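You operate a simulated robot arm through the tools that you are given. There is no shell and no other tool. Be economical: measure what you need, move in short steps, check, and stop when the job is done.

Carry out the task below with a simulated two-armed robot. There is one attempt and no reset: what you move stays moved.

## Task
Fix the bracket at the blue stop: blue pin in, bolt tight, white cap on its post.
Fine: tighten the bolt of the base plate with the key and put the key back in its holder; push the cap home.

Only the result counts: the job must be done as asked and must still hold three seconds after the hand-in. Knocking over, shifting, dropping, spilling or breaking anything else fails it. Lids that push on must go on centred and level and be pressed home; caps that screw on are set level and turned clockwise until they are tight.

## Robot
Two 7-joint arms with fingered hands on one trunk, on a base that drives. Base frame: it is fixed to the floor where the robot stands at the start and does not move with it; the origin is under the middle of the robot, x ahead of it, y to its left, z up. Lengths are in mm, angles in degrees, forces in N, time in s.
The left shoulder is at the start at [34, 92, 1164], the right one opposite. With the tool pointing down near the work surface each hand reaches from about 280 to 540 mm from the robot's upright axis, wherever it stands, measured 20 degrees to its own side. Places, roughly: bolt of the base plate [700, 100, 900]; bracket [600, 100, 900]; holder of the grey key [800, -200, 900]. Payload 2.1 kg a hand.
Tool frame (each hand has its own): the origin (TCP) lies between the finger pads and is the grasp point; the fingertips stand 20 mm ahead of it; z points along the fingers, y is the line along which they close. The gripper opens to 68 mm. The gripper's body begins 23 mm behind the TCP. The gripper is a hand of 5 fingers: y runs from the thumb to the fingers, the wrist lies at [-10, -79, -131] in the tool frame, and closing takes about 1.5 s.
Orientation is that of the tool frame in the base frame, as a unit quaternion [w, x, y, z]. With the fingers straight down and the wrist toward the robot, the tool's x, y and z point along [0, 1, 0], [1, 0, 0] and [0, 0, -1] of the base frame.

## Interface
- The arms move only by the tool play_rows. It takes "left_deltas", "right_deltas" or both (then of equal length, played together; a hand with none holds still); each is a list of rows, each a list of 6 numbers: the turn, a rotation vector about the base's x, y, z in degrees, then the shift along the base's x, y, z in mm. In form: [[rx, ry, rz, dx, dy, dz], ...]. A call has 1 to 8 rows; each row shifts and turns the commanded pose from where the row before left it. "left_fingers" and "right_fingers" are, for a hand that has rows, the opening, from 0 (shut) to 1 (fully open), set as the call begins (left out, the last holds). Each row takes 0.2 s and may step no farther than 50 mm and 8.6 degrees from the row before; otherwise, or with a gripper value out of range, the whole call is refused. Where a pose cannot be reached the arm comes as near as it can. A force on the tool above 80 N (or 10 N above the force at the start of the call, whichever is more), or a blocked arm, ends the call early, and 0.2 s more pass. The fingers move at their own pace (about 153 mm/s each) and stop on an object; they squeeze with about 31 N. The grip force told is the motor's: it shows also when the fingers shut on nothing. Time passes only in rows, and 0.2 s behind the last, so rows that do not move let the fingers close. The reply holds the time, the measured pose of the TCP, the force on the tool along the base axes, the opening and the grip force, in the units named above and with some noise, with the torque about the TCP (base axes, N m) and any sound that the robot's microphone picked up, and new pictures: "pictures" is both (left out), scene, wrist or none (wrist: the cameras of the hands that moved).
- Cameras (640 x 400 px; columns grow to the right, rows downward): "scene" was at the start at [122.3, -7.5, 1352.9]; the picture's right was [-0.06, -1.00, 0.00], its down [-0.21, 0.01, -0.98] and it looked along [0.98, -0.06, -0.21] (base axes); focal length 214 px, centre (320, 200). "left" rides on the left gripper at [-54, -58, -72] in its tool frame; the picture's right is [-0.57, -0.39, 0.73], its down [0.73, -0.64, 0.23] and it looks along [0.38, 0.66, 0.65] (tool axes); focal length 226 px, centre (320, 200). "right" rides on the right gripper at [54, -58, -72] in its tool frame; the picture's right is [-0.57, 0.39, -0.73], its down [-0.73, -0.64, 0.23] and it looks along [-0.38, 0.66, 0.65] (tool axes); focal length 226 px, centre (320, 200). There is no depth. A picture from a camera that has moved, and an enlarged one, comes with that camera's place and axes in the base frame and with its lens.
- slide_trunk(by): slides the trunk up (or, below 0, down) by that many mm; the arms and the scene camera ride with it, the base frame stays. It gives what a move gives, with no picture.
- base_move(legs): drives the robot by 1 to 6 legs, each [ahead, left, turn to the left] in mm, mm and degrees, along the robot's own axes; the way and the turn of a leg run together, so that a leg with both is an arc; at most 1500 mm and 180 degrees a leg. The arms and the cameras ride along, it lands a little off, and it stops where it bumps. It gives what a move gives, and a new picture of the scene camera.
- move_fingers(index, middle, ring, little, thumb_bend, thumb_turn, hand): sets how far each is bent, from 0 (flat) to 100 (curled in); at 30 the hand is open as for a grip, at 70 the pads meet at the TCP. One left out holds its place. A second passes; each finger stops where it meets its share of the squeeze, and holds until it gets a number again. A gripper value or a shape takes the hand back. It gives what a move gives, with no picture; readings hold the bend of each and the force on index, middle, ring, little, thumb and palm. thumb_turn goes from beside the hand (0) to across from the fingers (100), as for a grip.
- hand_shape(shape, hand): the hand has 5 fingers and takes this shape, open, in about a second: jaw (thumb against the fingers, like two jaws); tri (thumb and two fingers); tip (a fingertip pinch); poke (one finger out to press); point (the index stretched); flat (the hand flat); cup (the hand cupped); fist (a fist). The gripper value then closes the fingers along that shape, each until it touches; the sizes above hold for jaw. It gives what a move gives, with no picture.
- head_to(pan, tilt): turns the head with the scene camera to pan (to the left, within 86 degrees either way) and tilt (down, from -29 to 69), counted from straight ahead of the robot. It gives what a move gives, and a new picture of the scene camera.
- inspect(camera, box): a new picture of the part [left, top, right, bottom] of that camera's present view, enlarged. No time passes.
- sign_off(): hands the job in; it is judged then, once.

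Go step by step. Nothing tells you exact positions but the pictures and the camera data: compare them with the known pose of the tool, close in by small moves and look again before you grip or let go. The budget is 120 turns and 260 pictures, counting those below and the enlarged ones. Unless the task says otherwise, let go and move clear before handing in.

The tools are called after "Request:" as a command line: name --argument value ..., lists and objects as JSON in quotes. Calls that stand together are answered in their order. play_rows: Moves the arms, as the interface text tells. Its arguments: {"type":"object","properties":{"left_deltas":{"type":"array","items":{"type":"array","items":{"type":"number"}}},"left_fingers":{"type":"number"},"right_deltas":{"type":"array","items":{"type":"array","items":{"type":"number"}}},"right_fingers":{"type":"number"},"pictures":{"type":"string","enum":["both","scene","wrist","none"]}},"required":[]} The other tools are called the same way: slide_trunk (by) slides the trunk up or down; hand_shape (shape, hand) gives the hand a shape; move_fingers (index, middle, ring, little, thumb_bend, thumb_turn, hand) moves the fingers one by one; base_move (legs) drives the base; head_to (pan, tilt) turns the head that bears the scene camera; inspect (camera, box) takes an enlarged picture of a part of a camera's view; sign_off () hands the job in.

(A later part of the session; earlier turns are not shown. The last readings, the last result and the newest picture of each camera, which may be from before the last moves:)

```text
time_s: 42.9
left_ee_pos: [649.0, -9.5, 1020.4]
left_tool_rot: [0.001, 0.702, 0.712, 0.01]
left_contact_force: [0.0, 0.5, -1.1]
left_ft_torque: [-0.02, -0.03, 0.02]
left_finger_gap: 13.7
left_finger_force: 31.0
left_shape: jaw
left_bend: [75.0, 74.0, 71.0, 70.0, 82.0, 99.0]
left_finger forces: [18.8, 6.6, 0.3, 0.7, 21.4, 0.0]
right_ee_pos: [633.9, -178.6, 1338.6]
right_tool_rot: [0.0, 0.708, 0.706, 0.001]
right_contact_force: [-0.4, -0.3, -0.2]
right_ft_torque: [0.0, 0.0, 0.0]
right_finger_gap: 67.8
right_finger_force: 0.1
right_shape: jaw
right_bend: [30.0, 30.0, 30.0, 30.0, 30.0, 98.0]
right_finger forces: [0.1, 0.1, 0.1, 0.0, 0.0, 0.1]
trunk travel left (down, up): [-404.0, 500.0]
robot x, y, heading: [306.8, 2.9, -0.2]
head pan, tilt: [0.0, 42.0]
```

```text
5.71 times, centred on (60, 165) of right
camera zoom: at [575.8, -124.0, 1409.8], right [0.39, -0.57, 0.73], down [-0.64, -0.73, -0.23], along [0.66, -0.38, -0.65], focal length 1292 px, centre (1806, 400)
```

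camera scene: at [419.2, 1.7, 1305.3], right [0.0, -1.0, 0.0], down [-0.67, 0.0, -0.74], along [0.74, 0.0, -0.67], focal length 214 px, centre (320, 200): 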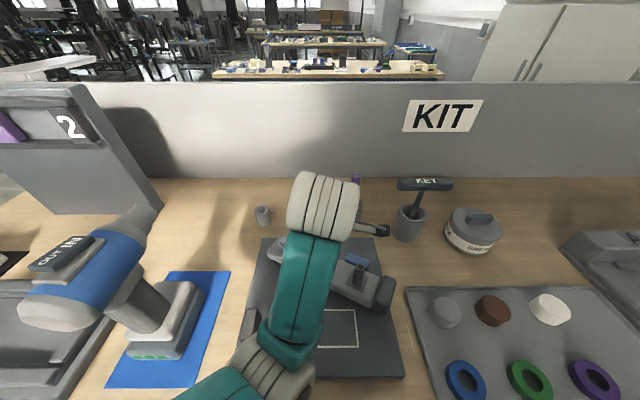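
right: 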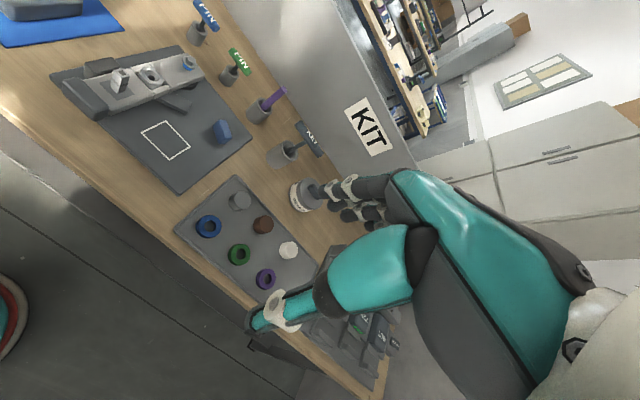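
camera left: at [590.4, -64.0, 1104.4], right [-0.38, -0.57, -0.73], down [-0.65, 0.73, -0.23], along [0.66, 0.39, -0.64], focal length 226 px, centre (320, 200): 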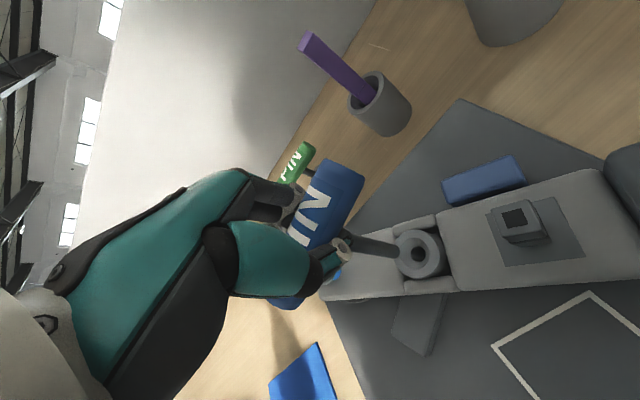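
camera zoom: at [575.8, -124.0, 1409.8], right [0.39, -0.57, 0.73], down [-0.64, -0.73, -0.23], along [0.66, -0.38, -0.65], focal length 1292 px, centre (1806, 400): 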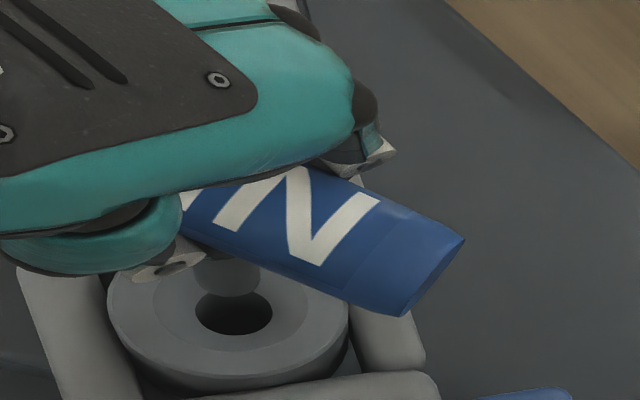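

The arm no longer tracks fully here: it is cramped across the robot's middle. I'll lift, shift the base to the right and back, then come in again.

Request:
play_rows --left_deltas '[[0, 0, 0, 0, 0, 25], [0, 0, 0, 0, 0, 25], [0, 0, 0, 0, 0, 0]]' --pictures "none"

Request:
base_move --legs '[[-60, -150, 0]]'

```text
time_s: 43.7
left_ee_pos: [658.8, -16.4, 1049.3]
left_tool_rot: [0.0, 0.706, 0.708, -0.001]
left_contact_force: [0.5, 0.6, -0.6]
left_ft_torque: [0.03, 0.01, 0.03]
left_finger_gap: 13.9
left_finger_force: 30.7
left_shape: jaw
left_bend: [75.0, 74.0, 71.0, 70.0, 82.0, 99.0]
left_finger forces: [18.8, 6.9, 0.1, 0.6, 21.3, 0.1]
left hand out of reach, approached as far as the arm can: row 1, 2
right_ee_pos: [634.1, -179.4, 1336.4]
right_tool_rot: [0.0, 0.707, 0.707, 0.001]
right_contact_force: [-0.6, -0.2, 0.1]
right_ft_torque: [-0.03, 0.01, -0.01]
right_finger_gap: 67.7
right_finger_force: 0.1
right_shape: jaw
right_bend: [30.0, 30.0, 30.0, 30.0, 30.0, 98.0]
right_finger forces: [0.0, 0.0, 0.0, 0.0, 0.0, 0.0]
trunk travel left (down, up): [-404.0, 500.0]
robot x, y, heading: [310.4, 3.0, -0.1]
head pan, tilt: [0.0, 42.0]
```

```text
time_s: 45.1
left_ee_pos: [599.6, -165.0, 1048.7]
left_tool_rot: [0.0, 0.705, 0.709, 0.0]
left_contact_force: [0.1, -0.6, -1.6]
left_ft_torque: [0.01, -0.06, -0.02]
left_finger_gap: 13.8
left_finger_force: 31.5
left_shape: jaw
left_bend: [75.0, 74.0, 71.0, 70.0, 82.0, 99.0]
left_finger forces: [18.8, 6.8, 0.3, 0.7, 21.4, 0.0]
right_ee_pos: [573.9, -327.4, 1338.2]
right_tool_rot: [0.0, 0.708, 0.706, 0.0]
right_contact_force: [0.3, 1.7, 0.4]
right_ft_torque: [-0.02, 0.0, 0.01]
right_finger_gap: 67.6
right_finger_force: 0.0
right_shape: jaw
right_bend: [30.0, 30.0, 30.0, 30.0, 30.0, 98.0]
right_finger forces: [0.0, 0.0, 0.0, 0.1, 0.1, 0.0]
trunk travel left (down, up): [-404.0, 500.0]
robot x, y, heading: [243.3, -148.3, -0.2]
head pan, tilt: [0.0, 42.0]
camera scene: at [358.3, -147.1, 1305.3], right [0.0, -1.0, 0.0], down [-0.67, 0.0, -0.74], along [0.74, 0.0, -0.67], focal length 214 px, centre (320, 200)
```

scene: 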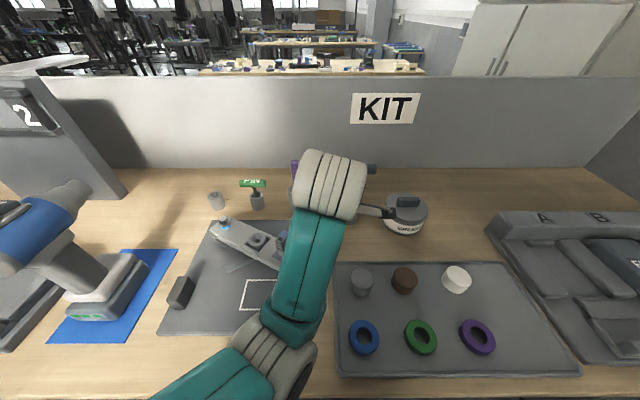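

Request:
play_rows --left_deltas '[[0, 0, 0, 15, 0, 20], [0, 0, 0, 12, 38, 0], [0, 0, 0, 10, 40, 0], [0, 0, 0, 10, 40, 0], [0, 0, 0, 0, 35, -15], [0, 0, 0, 0, 0, -18], [0, 0, 0, 0, 0, 0]]' --pictures "none"

Request:
head_to --pan 22 --tilt 42

Request:
inspect --camera "left" --box '[320, 190, 480, 310]'

```text
time_s: 46.7
left_ee_pos: [649.6, -10.7, 1034.2]
left_tool_rot: [0.0, 0.705, 0.709, 0.001]
left_contact_force: [0.3, 0.1, 0.6]
left_ft_torque: [-0.03, -0.01, -0.03]
left_finger_gap: 13.7
left_finger_force: 30.8
left_shape: jaw
left_bend: [75.0, 74.0, 71.0, 71.0, 82.0, 99.0]
left_finger forces: [19.1, 7.1, 0.1, 0.6, 21.4, 0.1]
left hand out of reach, approached as far as the arm can: row 1
right_ee_pos: [573.1, -326.1, 1336.7]
right_tool_rot: [0.0, 0.708, 0.706, 0.0]
right_contact_force: [-0.3, 0.3, -0.4]
right_ft_torque: [0.02, 0.0, -0.01]
right_finger_gap: 67.6
right_finger_force: 0.1
right_shape: jaw
right_bend: [30.0, 30.0, 30.0, 30.0, 30.0, 98.0]
right_finger forces: [0.0, 0.0, 0.1, 0.0, 0.0, 0.0]
trunk travel left (down, up): [-404.0, 500.0]
robot x, y, heading: [243.0, -146.9, 0.1]
head pan, tilt: [0.0, 42.0]
```

```text
time_s: 47.6
left_ee_pos: [650.0, -12.8, 1035.2]
left_tool_rot: [-0.001, 0.705, 0.709, 0.0]
left_contact_force: [-1.1, 0.2, 0.0]
left_ft_torque: [0.02, -0.03, 0.01]
left_finger_gap: 13.6
left_finger_force: 30.8
left_shape: jaw
left_bend: [75.0, 74.0, 71.0, 71.0, 82.0, 99.0]
left_finger forces: [19.1, 7.0, 0.3, 0.6, 21.4, 0.0]
right_ee_pos: [574.6, -327.0, 1337.7]
right_tool_rot: [0.001, 0.709, 0.706, 0.0]
right_contact_force: [-0.3, -0.2, -0.9]
right_ft_torque: [-0.01, -0.02, 0.03]
right_finger_gap: 67.5
right_finger_force: 0.0
right_shape: jaw
right_bend: [30.0, 30.0, 30.0, 30.0, 30.0, 98.0]
right_finger forces: [0.0, 0.0, 0.0, 0.0, 0.0, 0.1]
trunk travel left (down, up): [-404.0, 500.0]
robot x, y, heading: [243.2, -146.3, -0.4]
head pan, tilt: [22.0, 42.0]
camera scene: at [352.5, -115.3, 1305.3], right [0.37, -0.93, 0.0], down [-0.62, -0.25, -0.74], along [0.69, 0.28, -0.67], focal length 214 px, centre (320, 200)
```

scene: 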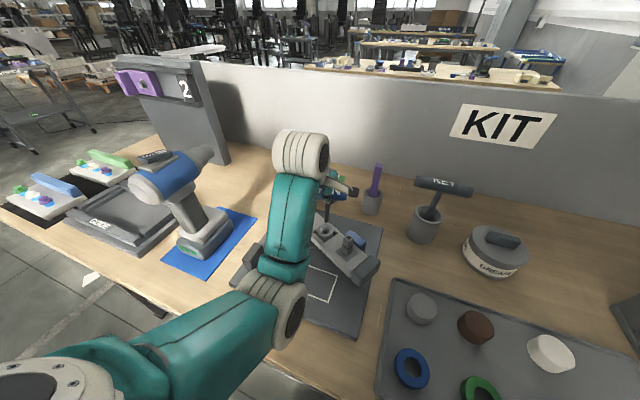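

```text
3.33 times, centred on (400, 250) of left
camera zoom: at [592.1, -66.3, 1106.0], right [-0.38, -0.57, -0.73], down [-0.64, 0.73, -0.23], along [0.66, 0.38, -0.65], focal length 754 px, centre (53, 33)
```

zoom: 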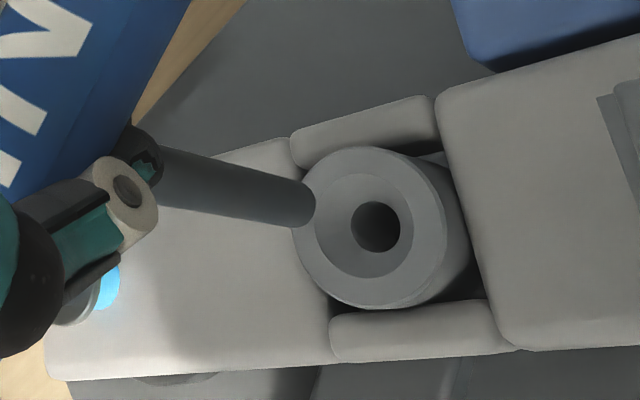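

Request:
inspect --camera "scene" --box '[290, 180, 370, 250]'

Request:
inspect --camera "right" --box '[0, 0, 200, 130]'

```text
5.71 times, centred on (330, 215) of scene
camera zoom: at [352.5, -115.3, 1305.3], right [0.37, -0.93, 0.0], down [-0.62, -0.25, -0.74], along [0.69, 0.28, -0.67], focal length 1226 px, centre (263, 114)
```

zoom: 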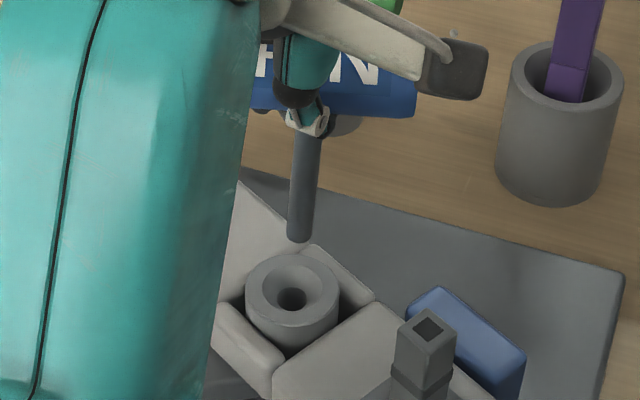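

```text
3.08 times, centred on (100, 65) of right
camera zoom: at [515.1, -272.2, 1409.8], right [0.39, -0.57, 0.73], down [-0.64, -0.73, -0.23], along [0.66, -0.38, -0.65], focal length 696 px, centre (997, 615)
```

zoom: 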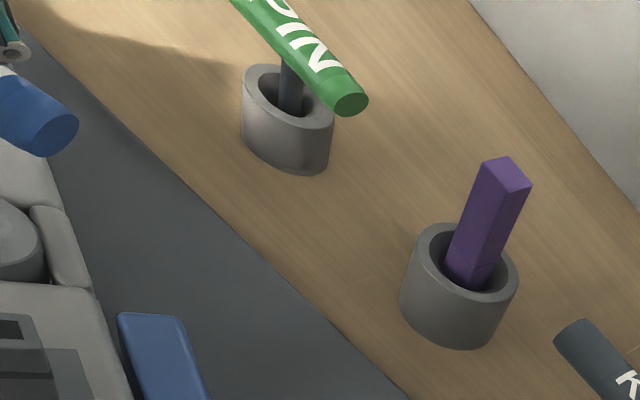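

The pin leans a few degrees in the grip. I'll straighten it with a small hand tilt, compensate the shift, and check again.

Request:
play_rows --left_deltas '[[-3.5, 3, 0, 3.2, 6.7, 0], [0, 0, 0, 0, 0, 0], [0, 0, 0, 0, 0, 0]]' --pictures "none"

Request:
inspect --camera "scene" --box '[290, 180, 370, 250]'

Request:
inspect --camera "left" --box '[320, 190, 480, 310]'

```text
time_s: 48.4
left_ee_pos: [652.9, -4.1, 1034.4]
left_tool_rot: [0.004, 0.705, 0.708, -0.04]
left_contact_force: [-0.4, -0.2, -1.1]
left_ft_torque: [0.0, 0.01, -0.01]
left_finger_gap: 13.6
left_finger_force: 30.9
left_shape: jaw
left_bend: [75.0, 74.0, 71.0, 71.0, 82.0, 99.0]
left_finger forces: [19.1, 7.2, 0.1, 0.5, 21.5, 0.0]
right_ee_pos: [573.6, -326.3, 1337.8]
right_tool_rot: [0.0, 0.709, 0.706, 0.0]
right_contact_force: [0.2, 0.5, -0.6]
right_ft_torque: [0.01, 0.01, -0.01]
right_finger_gap: 67.7
right_finger_force: 0.2
right_shape: jaw
right_bend: [30.0, 30.0, 30.0, 30.0, 30.0, 98.0]
right_finger forces: [0.1, 0.1, 0.0, 0.0, 0.0, 0.1]
trunk travel left (down, up): [-404.0, 500.0]
robot x, y, heading: [244.1, -147.5, -0.3]
head pan, tilt: [22.0, 42.0]
```

```text
5.71 times, centred on (330, 215) of scene
camera zoom: at [352.5, -115.3, 1305.3], right [0.37, -0.93, 0.0], down [-0.62, -0.25, -0.74], along [0.69, 0.28, -0.67], focal length 1226 px, centre (263, 114)
```

zoom: 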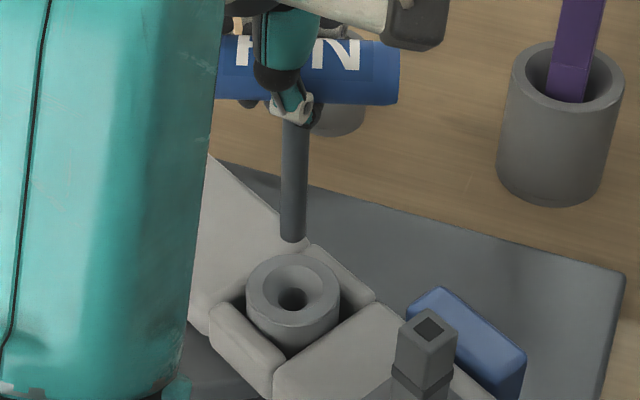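

```text
3.33 times, centred on (400, 250) of left
camera zoom: at [599.3, -54.5, 1111.8], right [-0.42, -0.61, -0.67], down [-0.66, 0.72, -0.24], along [0.63, 0.34, -0.7], focal length 754 px, centre (53, 33)
```

zoom: 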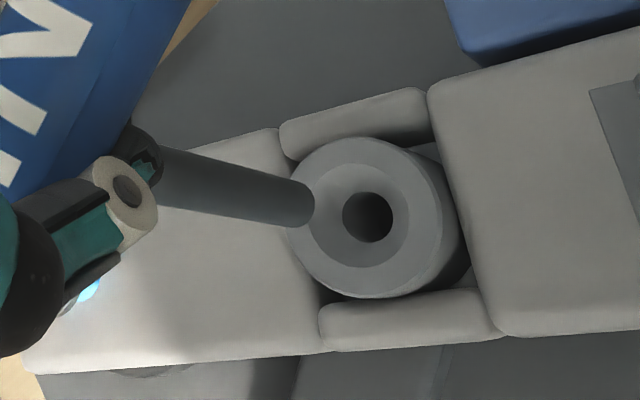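

Aligned in both views. Lowering.

Request:
play_rows --left_deltas '[[0, 0, 0, 0, 0, -10], [0, 0, 0, 0, 0, -10], [0, 0, 0, 0, 0, -6], [0, 0, 0, 0, 0, -6], [0, 0, 0, 0, 0, 0]]' --pictures "none"

Request:
inspect --camera "scene" --box '[290, 180, 370, 250]'

Request:
inspect --camera "left" --box '[320, 190, 480, 310]'

```text
time_s: 49.6
left_ee_pos: [653.2, -5.7, 1000.7]
left_tool_rot: [0.003, 0.705, 0.708, -0.041]
left_contact_force: [0.0, -0.6, -1.0]
left_ft_torque: [0.01, -0.01, -0.01]
left_finger_gap: 13.4
left_finger_force: 31.4
left_shape: jaw
left_bend: [75.0, 74.0, 71.0, 71.0, 82.0, 99.0]
left_finger forces: [18.9, 7.4, 0.1, 0.5, 21.6, 0.1]
right_ee_pos: [574.1, -327.1, 1337.6]
right_tool_rot: [0.001, 0.709, 0.706, 0.0]
right_contact_force: [-1.1, 0.0, 0.1]
right_ft_torque: [-0.05, -0.02, 0.0]
right_finger_gap: 67.8
right_finger_force: 0.1
right_shape: jaw
right_bend: [30.0, 30.0, 30.0, 30.0, 30.0, 98.0]
right_finger forces: [0.0, 0.0, 0.0, 0.0, 0.1, 0.0]
trunk travel left (down, up): [-404.0, 500.0]
robot x, y, heading: [247.1, -148.0, -0.1]
head pan, tilt: [22.0, 42.0]
```

```text
5.71 times, centred on (330, 215) of scene
camera zoom: at [352.5, -115.3, 1305.3], right [0.37, -0.93, 0.0], down [-0.62, -0.25, -0.74], along [0.69, 0.28, -0.67], focal length 1226 px, centre (263, 114)
```

zoom: 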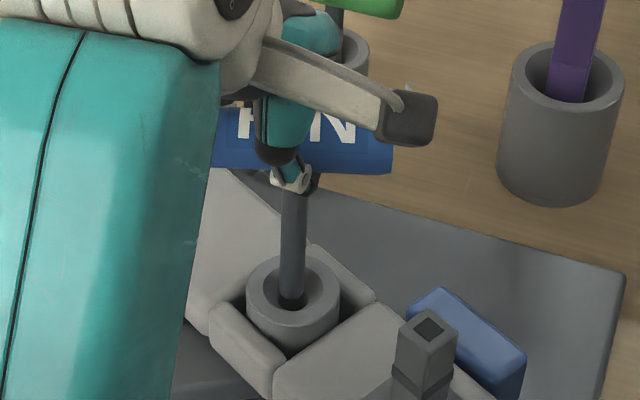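

```text
3.33 times, centred on (400, 250) of left
camera zoom: at [598.6, -54.9, 1079.1], right [-0.42, -0.61, -0.67], down [-0.66, 0.72, -0.24], along [0.63, 0.34, -0.7], focal length 754 px, centre (53, 33)
```

zoom: 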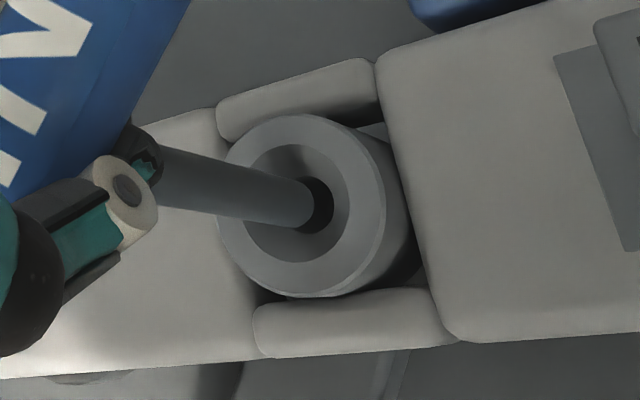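

The tip is entering the hole. I'll continue down.

Request:
play_rows --left_deltas '[[0, 0, 0, 0, 0, -5], [0, 0, 0, 0, 0, -5], [0, 0, 0, 0, 0, -5], [0, 0, 0, 0, 0, -5], [0, 0, 0, 0, 0, -5], [0, 0, 0, 0, 0, 0]]' --pictures "none"

Request:
inspect --camera "scene" --box '[290, 180, 370, 250]'

Request:
inspect --camera "left" --box '[320, 190, 480, 310]'

```text
time_s: 51.0
left_ee_pos: [652.8, -4.6, 975.9]
left_tool_rot: [0.003, 0.705, 0.708, -0.04]
left_contact_force: [0.7, -0.1, -1.4]
left_ft_torque: [-0.01, 0.05, 0.03]
left_finger_gap: 13.5
left_finger_force: 31.1
left_shape: jaw
left_bend: [75.0, 74.0, 71.0, 71.0, 82.0, 99.0]
left_finger forces: [19.1, 7.7, 0.1, 0.5, 21.6, 0.0]
right_ee_pos: [572.9, -326.5, 1337.9]
right_tool_rot: [0.0, 0.709, 0.705, 0.0]
right_contact_force: [-0.5, -0.4, 0.6]
right_ft_torque: [0.0, 0.0, 0.0]
right_finger_gap: 67.4
right_finger_force: 0.0
right_shape: jaw
right_bend: [30.0, 30.0, 30.0, 30.0, 30.0, 98.0]
right_finger forces: [0.1, 0.0, 0.0, 0.0, 0.0, 0.0]
trunk travel left (down, up): [-404.0, 500.0]
robot x, y, heading: [243.6, -142.3, -0.2]
head pan, tilt: [22.0, 42.0]
```

```text
5.71 times, centred on (330, 215) of scene
camera zoom: at [352.5, -115.3, 1305.3], right [0.37, -0.93, 0.0], down [-0.62, -0.25, -0.74], along [0.69, 0.28, -0.67], focal length 1226 px, centre (263, 114)
```

zoom: 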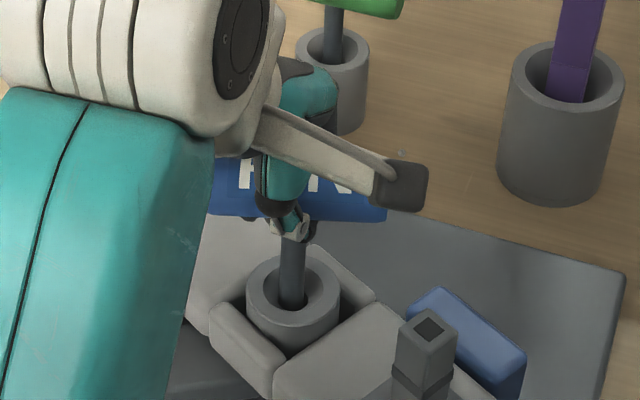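

```text
3.33 times, centred on (400, 250) of left
camera zoom: at [598.4, -54.9, 1054.1], right [-0.42, -0.61, -0.67], down [-0.66, 0.72, -0.24], along [0.63, 0.34, -0.7], focal length 754 px, centre (53, 33)
```

zoom: 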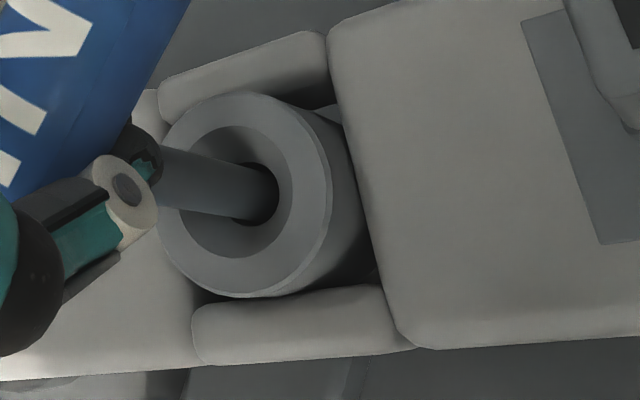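

Request:
play_rows --left_deltas '[[0, 0, 0, 0, 0, -4], [0, 0, 0, 0, 0, -4], [0, 0, 0, 0, 0, -4], [0, 0, 0, 0, 0, 0]]' --pictures "none"

Request:
inspect --camera "scene" --box '[290, 180, 370, 250]'

Request:
inspect --camera "left" --box '[320, 190, 480, 310]'

```text
time_s: 52.0
left_ee_pos: [651.5, -6.7, 963.4]
left_tool_rot: [0.002, 0.705, 0.708, -0.04]
left_contact_force: [-0.8, 0.5, -1.8]
left_ft_torque: [-0.02, -0.01, 0.0]
left_finger_gap: 13.1
left_finger_force: 31.2
left_shape: jaw
left_bend: [75.0, 74.0, 71.0, 71.0, 82.0, 99.0]
left_finger forces: [18.8, 7.6, 0.1, 0.5, 21.9, 0.0]
right_ee_pos: [573.5, -326.7, 1337.3]
right_tool_rot: [0.0, 0.709, 0.706, 0.0]
right_contact_force: [-0.4, 1.1, -0.3]
right_ft_torque: [0.02, 0.01, 0.01]
right_finger_gap: 67.6
right_finger_force: 0.1
right_shape: jaw
right_bend: [30.0, 30.0, 30.0, 30.0, 30.0, 98.0]
right_finger forces: [0.0, 0.0, 0.0, 0.1, 0.0, 0.0]
trunk travel left (down, up): [-404.0, 500.0]
robot x, y, heading: [244.5, -144.9, 0.2]
head pan, tilt: [22.0, 42.0]
```

```text
5.71 times, centred on (330, 215) of scene
camera zoom: at [352.5, -115.3, 1305.3], right [0.37, -0.93, 0.0], down [-0.62, -0.25, -0.74], along [0.69, 0.28, -0.67], focal length 1226 px, centre (263, 114)
```

zoom: 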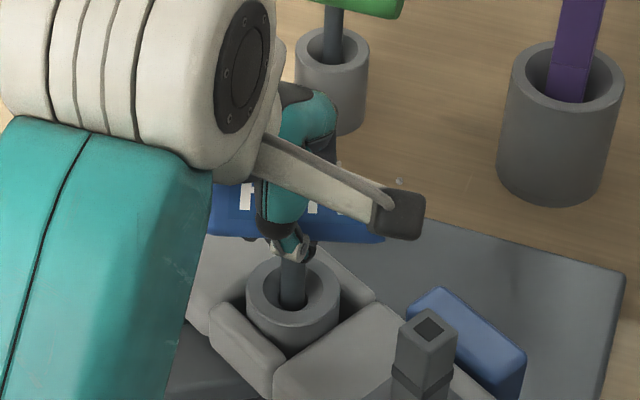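

```text
3.33 times, centred on (400, 250) of left
camera zoom: at [598.3, -55.1, 1042.9], right [-0.42, -0.61, -0.67], down [-0.66, 0.72, -0.24], along [0.63, 0.34, -0.7], focal length 754 px, centre (53, 33)
```

zoom: 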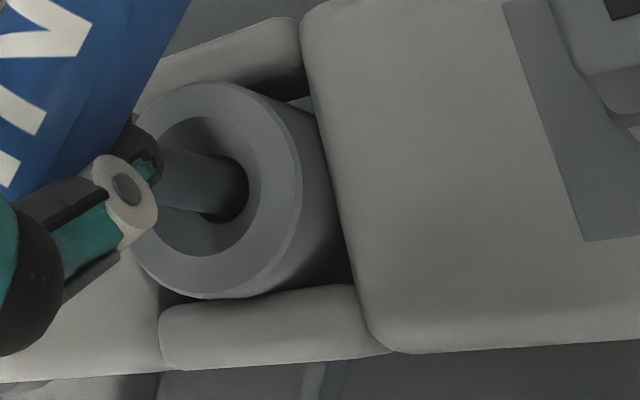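

Request:
play_rows --left_deltas '[[0, 0, 0, 0, 0, -3], [0, 0, 0, 0, 0, -3], [0, 0, 0, 0, 0, -3], [0, 0, 0, 0, 0, 0]]' --pictures "none"

Request:
inspect --camera "scene" --box '[290, 180, 370, 250]'

Request:
inspect --camera "left" --box '[320, 190, 480, 310]'

```text
time_s: 53.0
left_ee_pos: [652.3, -4.6, 956.2]
left_tool_rot: [0.005, 0.705, 0.708, -0.04]
left_contact_force: [-0.3, -0.3, 4.5]
left_ft_torque: [-0.04, 0.06, -0.02]
left_finger_gap: 13.0
left_finger_force: 30.7
left_shape: jaw
left_bend: [75.0, 74.0, 71.0, 71.0, 83.0, 99.0]
left_finger forces: [18.9, 7.0, 0.1, 0.3, 22.4, 0.0]
right_ee_pos: [572.5, -327.0, 1337.4]
right_tool_rot: [0.0, 0.709, 0.706, 0.0]
right_contact_force: [0.1, 0.5, 0.1]
right_ft_torque: [-0.01, -0.03, -0.02]
right_finger_gap: 68.0
right_finger_force: 0.1
right_shape: jaw
right_bend: [30.0, 30.0, 30.0, 30.0, 30.0, 98.0]
right_finger forces: [0.1, 0.0, 0.0, 0.0, 0.0, 0.0]
trunk travel left (down, up): [-404.0, 500.0]
robot x, y, heading: [245.2, -142.0, -0.3]
head pan, tilt: [22.0, 42.0]
```

```text
5.71 times, centred on (330, 215) of scene
camera zoom: at [351.9, -115.5, 1305.4], right [0.37, -0.93, 0.0], down [-0.62, -0.25, -0.74], along [0.69, 0.28, -0.67], focal length 1226 px, centre (263, 114)
```

zoom: 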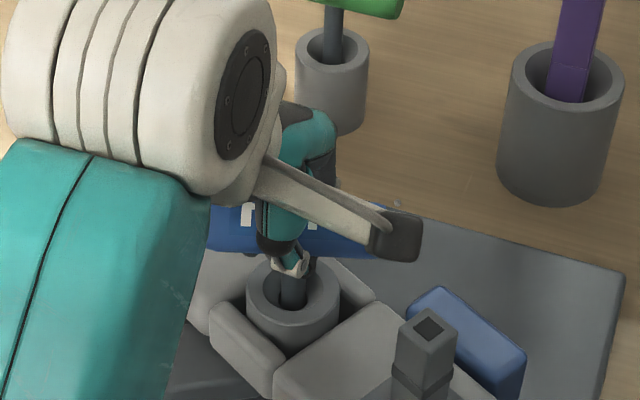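

```text
3.33 times, centred on (400, 250) of left
camera zoom: at [598.2, -55.3, 1033.6], right [-0.42, -0.61, -0.67], down [-0.66, 0.72, -0.24], along [0.63, 0.34, -0.7], focal length 754 px, centre (53, 33)
```

zoom: 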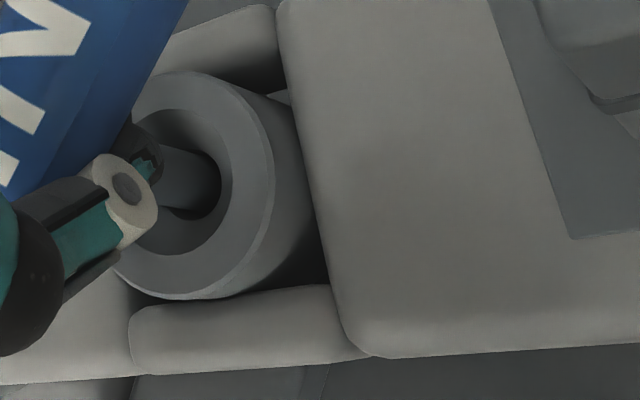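

Request:
play_rows --left_deltas '[[0, 0, 0, 0, 0, -3], [0, 0, 0, 0, 0, -3], [0, 0, 0, 0, 0, 0]]' --pictures "none"

Request:
inspect --camera "left" --box '[260, 160, 420, 290]'

```text
time_s: 53.8
left_ee_pos: [652.5, -5.7, 949.7]
left_tool_rot: [0.003, 0.705, 0.708, -0.04]
left_contact_force: [1.6, -0.7, 11.8]
left_ft_torque: [-0.07, -0.14, 0.02]
left_finger_gap: 12.1
left_finger_force: 31.4
left_shape: jaw
left_bend: [75.0, 75.0, 71.0, 71.0, 88.0, 98.0]
left_finger forces: [21.2, 5.5, 0.1, 0.0, 8.2, 0.0]
right_ee_pos: [572.8, -327.5, 1337.7]
right_tool_rot: [0.001, 0.709, 0.706, -0.001]
right_contact_force: [-0.3, 0.4, -0.6]
right_ft_torque: [-0.03, -0.03, -0.01]
right_finger_gap: 67.6
right_finger_force: 0.1
right_shape: jaw
right_bend: [30.0, 30.0, 30.0, 30.0, 30.0, 98.0]
right_finger forces: [0.0, 0.0, 0.0, 0.0, 0.1, 0.1]
trunk travel left (down, up): [-404.0, 500.0]
robot x, y, heading: [241.9, -146.9, -0.2]
head pan, tilt: [22.0, 42.0]
```

```text
3.08 times, centred on (340, 225) of left
camera zoom: at [597.7, -55.4, 1027.6], right [-0.42, -0.61, -0.67], down [-0.66, 0.72, -0.24], along [0.63, 0.34, -0.7], focal length 696 px, centre (258, 123)
```

zoom: 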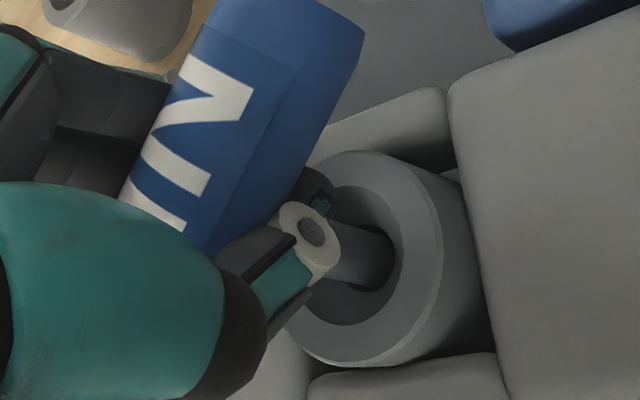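

The fingertips now meet the boss. I'll open the hand, lift and press the handle from above.

Request:
play_rows --left_deltas '[[0, 0, 0, 0, 0, 3], [0, 0, 0, 0, 0, 0], [0, 0, 0, 0, 0, 0], [0, 0, 0, 0, 0, 0], [0, 0, 0, 0, 0, 0]]' --left_fingers 1 --pictures "none"

Request:
play_rows --left_deltas '[[0, 0, 0, 0, 0, 25], [0, 0, 0, 0, 0, 30], [0, 0, 0, 0, 0, 30], [0, 0, 0, 0, 0, 0]]' --pictures "none"

Request:
inspect --camera "left" --box '[260, 160, 540, 370]'

Request:
inspect --camera "scene" --box '[290, 180, 370, 250]'

```text
time_s: 55.0
left_ee_pos: [651.7, -3.8, 952.5]
left_tool_rot: [0.003, 0.704, 0.709, -0.04]
left_contact_force: [0.9, -0.5, -0.1]
left_ft_torque: [0.0, 0.0, -0.01]
left_finger_gap: 67.4
left_finger_force: 0.0
left_shape: jaw
left_bend: [30.0, 30.0, 30.0, 30.0, 30.0, 98.0]
left_finger forces: [0.0, 0.0, 0.1, 0.1, 0.1, 0.0]
right_ee_pos: [573.2, -327.6, 1337.7]
right_tool_rot: [0.0, 0.708, 0.706, 0.0]
right_contact_force: [-0.2, 0.1, -0.7]
right_ft_torque: [0.0, 0.01, -0.02]
right_finger_gap: 67.5
right_finger_force: 0.1
right_shape: jaw
right_bend: [30.0, 30.0, 30.0, 30.0, 30.0, 98.0]
right_finger forces: [0.1, 0.1, 0.0, 0.0, 0.1, 0.0]
trunk travel left (down, up): [-404.0, 500.0]
robot x, y, heading: [245.7, -147.9, -0.2]
head pan, tilt: [22.0, 42.0]
```

```text
time_s: 56.0
left_ee_pos: [653.5, -5.6, 1037.2]
left_tool_rot: [0.003, 0.704, 0.709, -0.041]
left_contact_force: [-0.8, 0.1, -0.6]
left_ft_torque: [0.01, -0.01, 0.02]
left_finger_gap: 67.6
left_finger_force: 0.1
left_shape: jaw
left_bend: [30.0, 30.0, 30.0, 30.0, 30.0, 98.0]
left_finger forces: [0.0, 0.0, 0.1, 0.1, 0.0, 0.0]
right_ee_pos: [574.3, -326.7, 1337.9]
right_tool_rot: [0.0, 0.709, 0.706, -0.001]
right_contact_force: [-0.5, 0.4, 0.0]
right_ft_torque: [0.0, 0.02, 0.0]
right_finger_gap: 67.7
right_finger_force: 0.1
right_shape: jaw
right_bend: [30.0, 30.0, 30.0, 30.0, 30.0, 98.0]
right_finger forces: [0.0, 0.0, 0.1, 0.0, 0.0, 0.0]
trunk travel left (down, up): [-404.0, 500.0]
robot x, y, heading: [245.7, -144.9, -0.2]
head pan, tilt: [22.0, 42.0]
```

```text
1.90 times, centred on (400, 265) of left
camera zoom: at [599.1, -55.3, 1115.5], right [-0.42, -0.61, -0.67], down [-0.66, 0.72, -0.24], along [0.63, 0.34, -0.7], focal length 431 px, centre (168, 76)
```

zoom: 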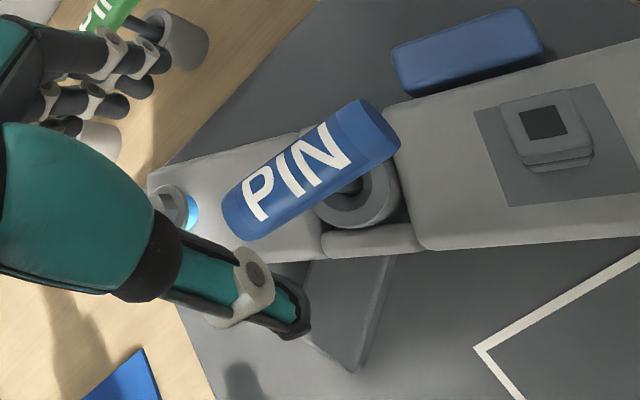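

```text
5.71 times, centred on (330, 215) of scene
camera zoom: at [352.5, -115.3, 1305.3], right [0.37, -0.93, 0.0], down [-0.62, -0.25, -0.74], along [0.69, 0.28, -0.67], focal length 1226 px, centre (263, 114)
```

zoom: 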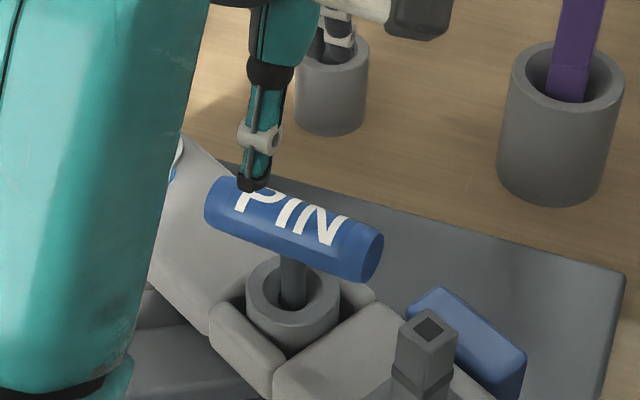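

The pin stands in the boss. I'll shut the hand and press gently on the handle to make sure it is fully in.

Request:
play_rows --left_deltas '[[3.5, -3, 0, -3, -2, 0], [0, 0, 0, 0, 0, 0], [0, 0, 0, 0, 0, 0], [0, 0, 0, 0, 0, 0], [0, 0, 0, 0, 0, -15], [0, 0, 0, 0, 0, -10], [0, 0, 0, 0, 0, -5], [0, 0, 0, 0, 0, -5]]' --left_fingers 0 --pictures "none"

Request:
inspect --camera "left" --box '[200, 130, 480, 340]'

Request:
inspect --camera "scene" --box '[290, 180, 370, 250]'

```text
time_s: 57.8
left_ee_pos: [651.1, -7.0, 1002.4]
left_tool_rot: [0.001, 0.705, 0.709, 0.0]
left_contact_force: [-0.1, 0.8, -0.5]
left_ft_torque: [0.01, -0.05, 0.03]
left_finger_gap: 0.1
left_finger_force: 30.7
left_shape: jaw
left_bend: [70.0, 70.0, 70.0, 70.0, 79.0, 100.0]
left_finger forces: [0.1, 0.1, 0.0, 0.0, 0.1, 0.0]
right_ee_pos: [574.3, -326.4, 1337.6]
right_tool_rot: [0.0, 0.708, 0.706, -0.001]
right_contact_force: [0.4, 0.6, -0.4]
right_ft_torque: [0.01, -0.04, 0.03]
right_finger_gap: 67.7
right_finger_force: 0.0
right_shape: jaw
right_bend: [30.0, 30.0, 30.0, 30.0, 30.0, 98.0]
right_finger forces: [0.0, 0.0, 0.0, 0.0, 0.0, 0.0]
trunk travel left (down, up): [-404.0, 500.0]
robot x, y, heading: [244.0, -143.9, -0.1]
head pan, tilt: [22.0, 42.0]
```

```text
1.90 times, centred on (340, 235) of left
camera zoom: at [591.5, -61.3, 1074.2], right [-0.38, -0.57, -0.73], down [-0.64, 0.73, -0.23], along [0.66, 0.38, -0.65], focal length 431 px, centre (282, 133)
```

zoom: 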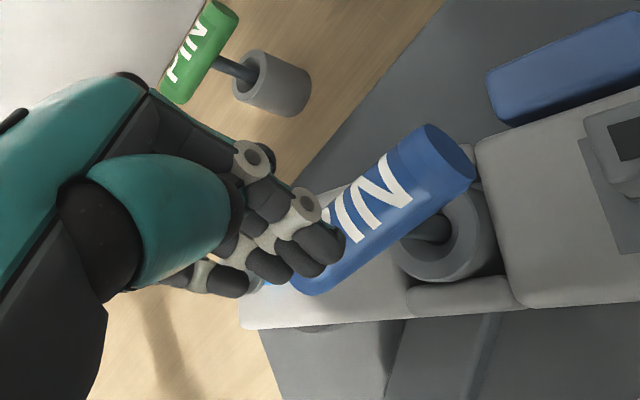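

```text
5.71 times, centred on (330, 215) of scene
camera zoom: at [352.4, -115.3, 1305.3], right [0.37, -0.93, 0.0], down [-0.62, -0.25, -0.74], along [0.69, 0.28, -0.67], focal length 1226 px, centre (263, 114)
```

zoom: 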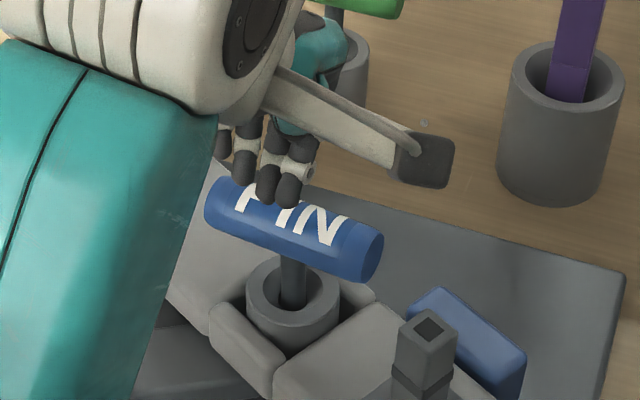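

Request:
play_rows --left_deltas '[[0, 0, 0, -3, -2, -4], [0, 0, 0, 0, 0, -4], [0, 0, 0, 0, 0, -4], [0, 0, 0, 0, 0, -4], [0, 0, 0, 0, 0, 0]]' --pictures "none"

Request:
inspect --camera "scene" --box '[290, 180, 370, 250]'

```text
time_s: 59.0
left_ee_pos: [644.9, -9.1, 986.1]
left_tool_rot: [0.0, 0.705, 0.709, 0.0]
left_contact_force: [0.5, -0.2, 0.1]
left_ft_torque: [0.02, 0.03, -0.01]
left_finger_gap: 0.1
left_finger_force: 30.7
left_shape: jaw
left_bend: [70.0, 70.0, 70.0, 70.0, 79.0, 100.0]
left_finger forces: [0.0, 0.1, 0.0, 0.1, 0.1, 0.0]
right_ee_pos: [572.1, -327.2, 1338.1]
right_tool_rot: [0.0, 0.709, 0.705, 0.0]
right_contact_force: [-0.6, -0.3, -0.4]
right_ft_torque: [0.01, 0.01, 0.02]
right_finger_gap: 67.8
right_finger_force: 0.1
right_shape: jaw
right_bend: [30.0, 30.0, 30.0, 30.0, 30.0, 98.0]
right_finger forces: [0.0, 0.1, 0.1, 0.0, 0.0, 0.1]
trunk travel left (down, up): [-404.0, 500.0]
robot x, y, heading: [244.5, -145.9, -0.2]
head pan, tilt: [22.0, 42.0]
```

```text
5.71 times, centred on (330, 215) of scene
camera zoom: at [352.4, -115.3, 1305.3], right [0.37, -0.93, 0.0], down [-0.62, -0.25, -0.74], along [0.69, 0.28, -0.67], focal length 1226 px, centre (263, 114)
```

zoom: 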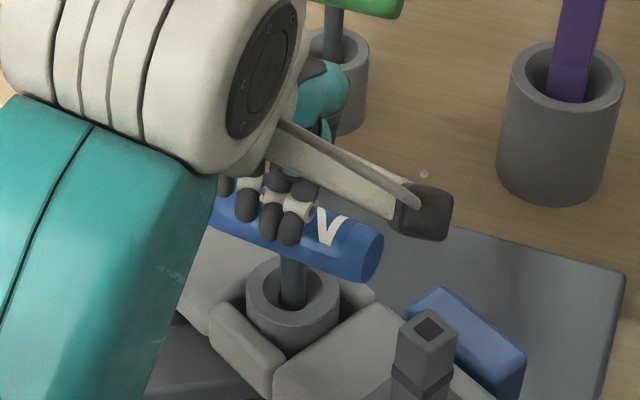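

Request:
play_rows --left_deltas '[[0, 0, 0, 2, 0, -3], [0, 0, 0, 2, 0, -3], [0, 0, 0, 0, 0, -3], [0, 0, 0, 0, 0, -3]]' --pictures "none"

Request:
inspect --camera "scene" --box '[290, 180, 370, 250]'

Request:
inspect --camera "left" --box '[200, 130, 480, 340]'

```text
time_s: 60.0
left_ee_pos: [650.7, -9.1, 975.6]
left_tool_rot: [0.001, 0.705, 0.709, 0.0]
left_contact_force: [-2.8, 1.5, 4.8]
left_ft_torque: [0.05, 0.02, 0.0]
left_finger_gap: 0.0
left_finger_force: 31.4
left_shape: jaw
left_bend: [70.0, 70.0, 70.0, 70.0, 79.0, 100.0]
left_finger forces: [0.0, 0.0, 0.0, 0.0, 0.1, 0.1]
right_ee_pos: [572.1, -326.6, 1337.1]
right_tool_rot: [-0.001, 0.709, 0.705, 0.0]
right_contact_force: [-1.1, 0.9, 1.0]
right_ft_torque: [0.02, 0.01, 0.02]
right_finger_gap: 67.4
right_finger_force: 0.1
right_shape: jaw
right_bend: [30.0, 30.0, 30.0, 30.0, 30.0, 98.0]
right_finger forces: [0.0, 0.1, 0.0, 0.1, 0.0, 0.1]
trunk travel left (down, up): [-404.0, 500.0]
robot x, y, heading: [243.8, -140.5, -0.2]
head pan, tilt: [22.0, 42.0]
```

```text
5.71 times, centred on (330, 215) of scene
camera zoom: at [351.7, -115.3, 1305.4], right [0.37, -0.93, 0.0], down [-0.62, -0.25, -0.74], along [0.69, 0.28, -0.67], focal length 1226 px, centre (263, 114)
```

zoom: 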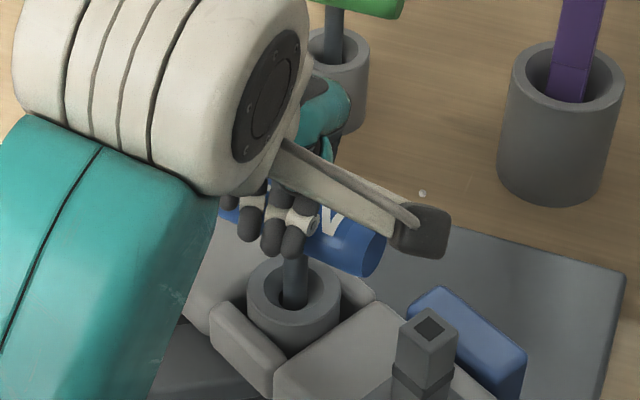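

```text
1.90 times, centred on (340, 235) of left
camera zoom: at [592.2, -63.0, 1046.6], right [-0.38, -0.57, -0.73], down [-0.64, 0.73, -0.23], along [0.66, 0.38, -0.65], focal length 431 px, centre (282, 133)
```

zoom: 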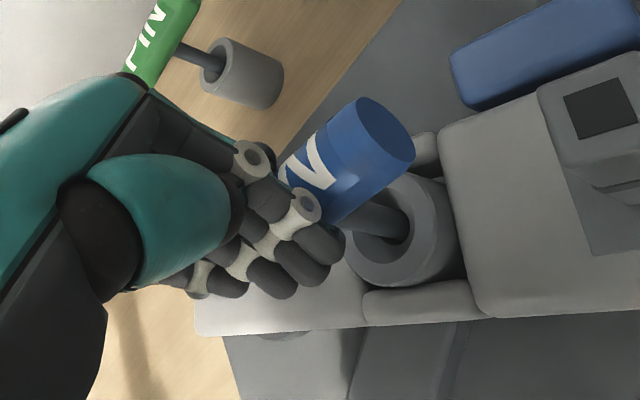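

The fingertips sit in front of the handle; I'll lift, move forward 16 mm and press again.

Request:
play_rows --left_deltas '[[0, 0, 0, -3, 0, 10], [0, 0, 0, 0, 0, 25], [0, 0, 0, 14, 0, 0], [0, 0, 0, 5, 0, 0], [0, 0, 0, 0, 0, -10], [0, 0, 0, 0, 0, 0]]' --pictures "none"

Request:
inspect --camera "left" --box '[200, 130, 480, 340]'

Request:
inspect --camera "scene" --box '[290, 180, 370, 250]'

```text
time_s: 61.4
left_ee_pos: [666.0, -9.0, 998.8]
left_tool_rot: [0.0, 0.705, 0.709, 0.0]
left_contact_force: [0.0, -0.9, -0.4]
left_ft_torque: [0.03, -0.01, 0.0]
left_finger_gap: 0.0
left_finger_force: 31.0
left_shape: jaw
left_bend: [70.0, 70.0, 70.0, 70.0, 79.0, 100.0]
left_finger forces: [0.0, 0.2, 0.0, 0.0, 0.0, 0.1]
right_ee_pos: [572.5, -327.1, 1337.3]
right_tool_rot: [0.0, 0.708, 0.706, 0.0]
right_contact_force: [-0.3, -0.7, -0.2]
right_ft_torque: [0.02, 0.01, 0.02]
right_finger_gap: 67.6
right_finger_force: 0.0
right_shape: jaw
right_bend: [30.0, 30.0, 30.0, 30.0, 30.0, 98.0]
right_finger forces: [0.0, 0.0, 0.0, 0.0, 0.1, 0.0]
trunk travel left (down, up): [-404.0, 500.0]
robot x, y, heading: [249.8, -147.4, -0.3]
head pan, tilt: [22.0, 42.0]
```

```text
1.90 times, centred on (340, 235) of left
camera zoom: at [607.9, -63.2, 1071.1], right [-0.38, -0.57, -0.73], down [-0.64, 0.73, -0.23], along [0.66, 0.38, -0.65], focal length 431 px, centre (282, 133)
```

zoom: 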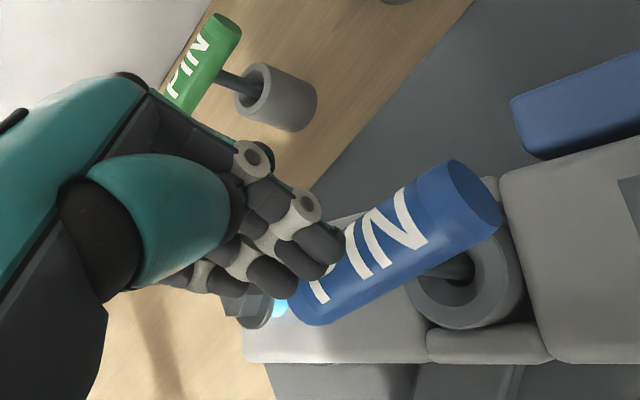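

```text
5.71 times, centred on (330, 215) of scene
camera zoom: at [352.5, -115.3, 1305.3], right [0.37, -0.93, 0.0], down [-0.62, -0.25, -0.74], along [0.69, 0.28, -0.67], focal length 1226 px, centre (263, 114)
```

zoom: 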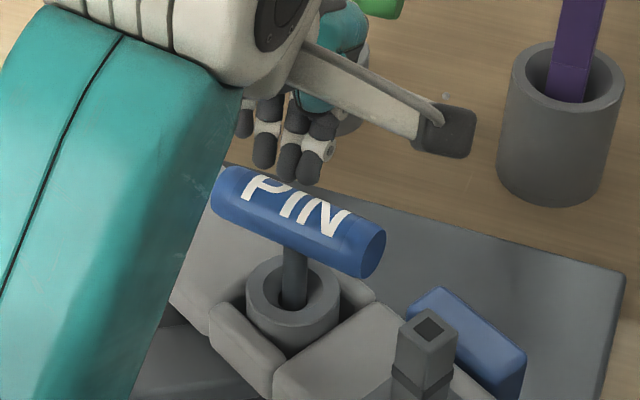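

Request:
play_rows --left_deltas '[[0, 0, 0, -7, -3, 0], [0, 0, 0, 0, 0, -4], [0, 0, 0, 0, 0, -4], [0, 0, 0, 0, 0, -3], [0, 0, 0, 0, 0, -3], [0, 0, 0, 0, 0, 0]]' --pictures "none"

Request:
inspect --camera "scene" --box '[290, 180, 370, 250]'

```text
time_s: 62.8
left_ee_pos: [661.0, -11.2, 986.3]
left_tool_rot: [0.0, 0.705, 0.709, 0.001]
left_contact_force: [0.1, 0.7, 0.2]
left_ft_torque: [0.02, 0.01, 0.02]
left_finger_gap: 0.0
left_finger_force: 31.0
left_shape: jaw
left_bend: [70.0, 70.0, 70.0, 70.0, 79.0, 100.0]
left_finger forces: [0.0, 0.0, 0.1, 0.1, 0.1, 0.1]
right_ee_pos: [573.9, -326.8, 1337.4]
right_tool_rot: [0.0, 0.708, 0.706, 0.0]
right_contact_force: [0.2, -0.4, 0.2]
right_ft_torque: [-0.01, 0.04, 0.0]
right_finger_gap: 67.7
right_finger_force: 0.0
right_shape: jaw
right_bend: [30.0, 30.0, 30.0, 30.0, 30.0, 98.0]
right_finger forces: [0.0, 0.0, 0.0, 0.1, 0.0, 0.1]
trunk travel left (down, up): [-404.0, 500.0]
robot x, y, heading: [246.0, -146.1, -0.2]
head pan, tilt: [22.0, 42.0]
```

```text
5.71 times, centred on (330, 215) of scene
camera zoom: at [352.4, -115.3, 1305.3], right [0.37, -0.93, 0.0], down [-0.62, -0.25, -0.74], along [0.69, 0.28, -0.67], focal length 1226 px, centre (263, 114)
```

zoom: 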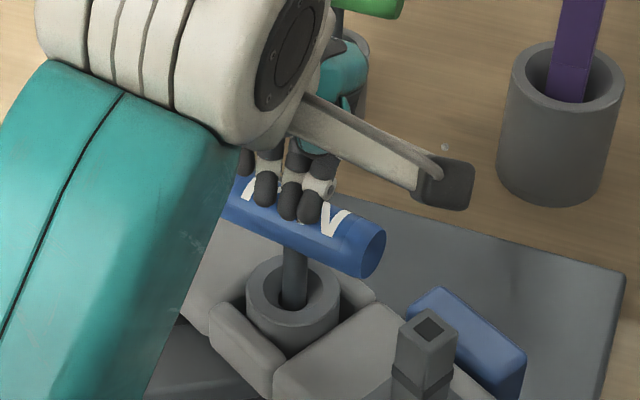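

Request:
play_rows --left_deltas '[[0, 0, 0, 0, 0, -3], [0, 0, 0, 0, 0, -3], [0, 0, 0, 0, 0, -3], [0, 0, 0, 0, 0, 0]]' --pictures "none"

Request:
inspect --camera "scene" --box '[290, 180, 370, 250]'

```text
time_s: 63.8
left_ee_pos: [658.1, -11.9, 978.2]
left_tool_rot: [0.001, 0.705, 0.709, 0.001]
left_contact_force: [0.7, -0.2, 16.1]
left_ft_torque: [0.12, 0.03, -0.04]
left_finger_gap: 0.2
left_finger_force: 31.0
left_shape: jaw
left_bend: [70.0, 70.0, 70.0, 70.0, 79.0, 100.0]
left_finger forces: [3.0, 23.0, 1.4, 0.0, 0.0, 0.0]
right_ee_pos: [572.2, -327.4, 1338.2]
right_tool_rot: [0.001, 0.708, 0.706, 0.0]
right_contact_force: [-0.6, -0.5, 0.1]
right_ft_torque: [-0.02, 0.03, -0.01]
right_finger_gap: 68.1
right_finger_force: 0.1
right_shape: jaw
right_bend: [30.0, 30.0, 30.0, 30.0, 30.0, 98.0]
right_finger forces: [0.0, 0.0, 0.0, 0.1, 0.1, 0.0]
trunk travel left (down, up): [-404.0, 500.0]
robot x, y, heading: [246.1, -146.3, -0.4]
head pan, tilt: [22.0, 42.0]
```

```text
5.71 times, centred on (330, 215) of scene
camera zoom: at [351.3, -115.6, 1305.6], right [0.37, -0.93, 0.0], down [-0.62, -0.25, -0.74], along [0.69, 0.28, -0.67], focal length 1226 px, centre (263, 114)
```

zoom: 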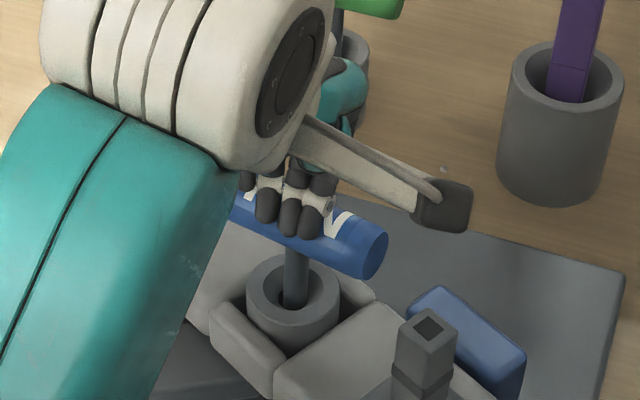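

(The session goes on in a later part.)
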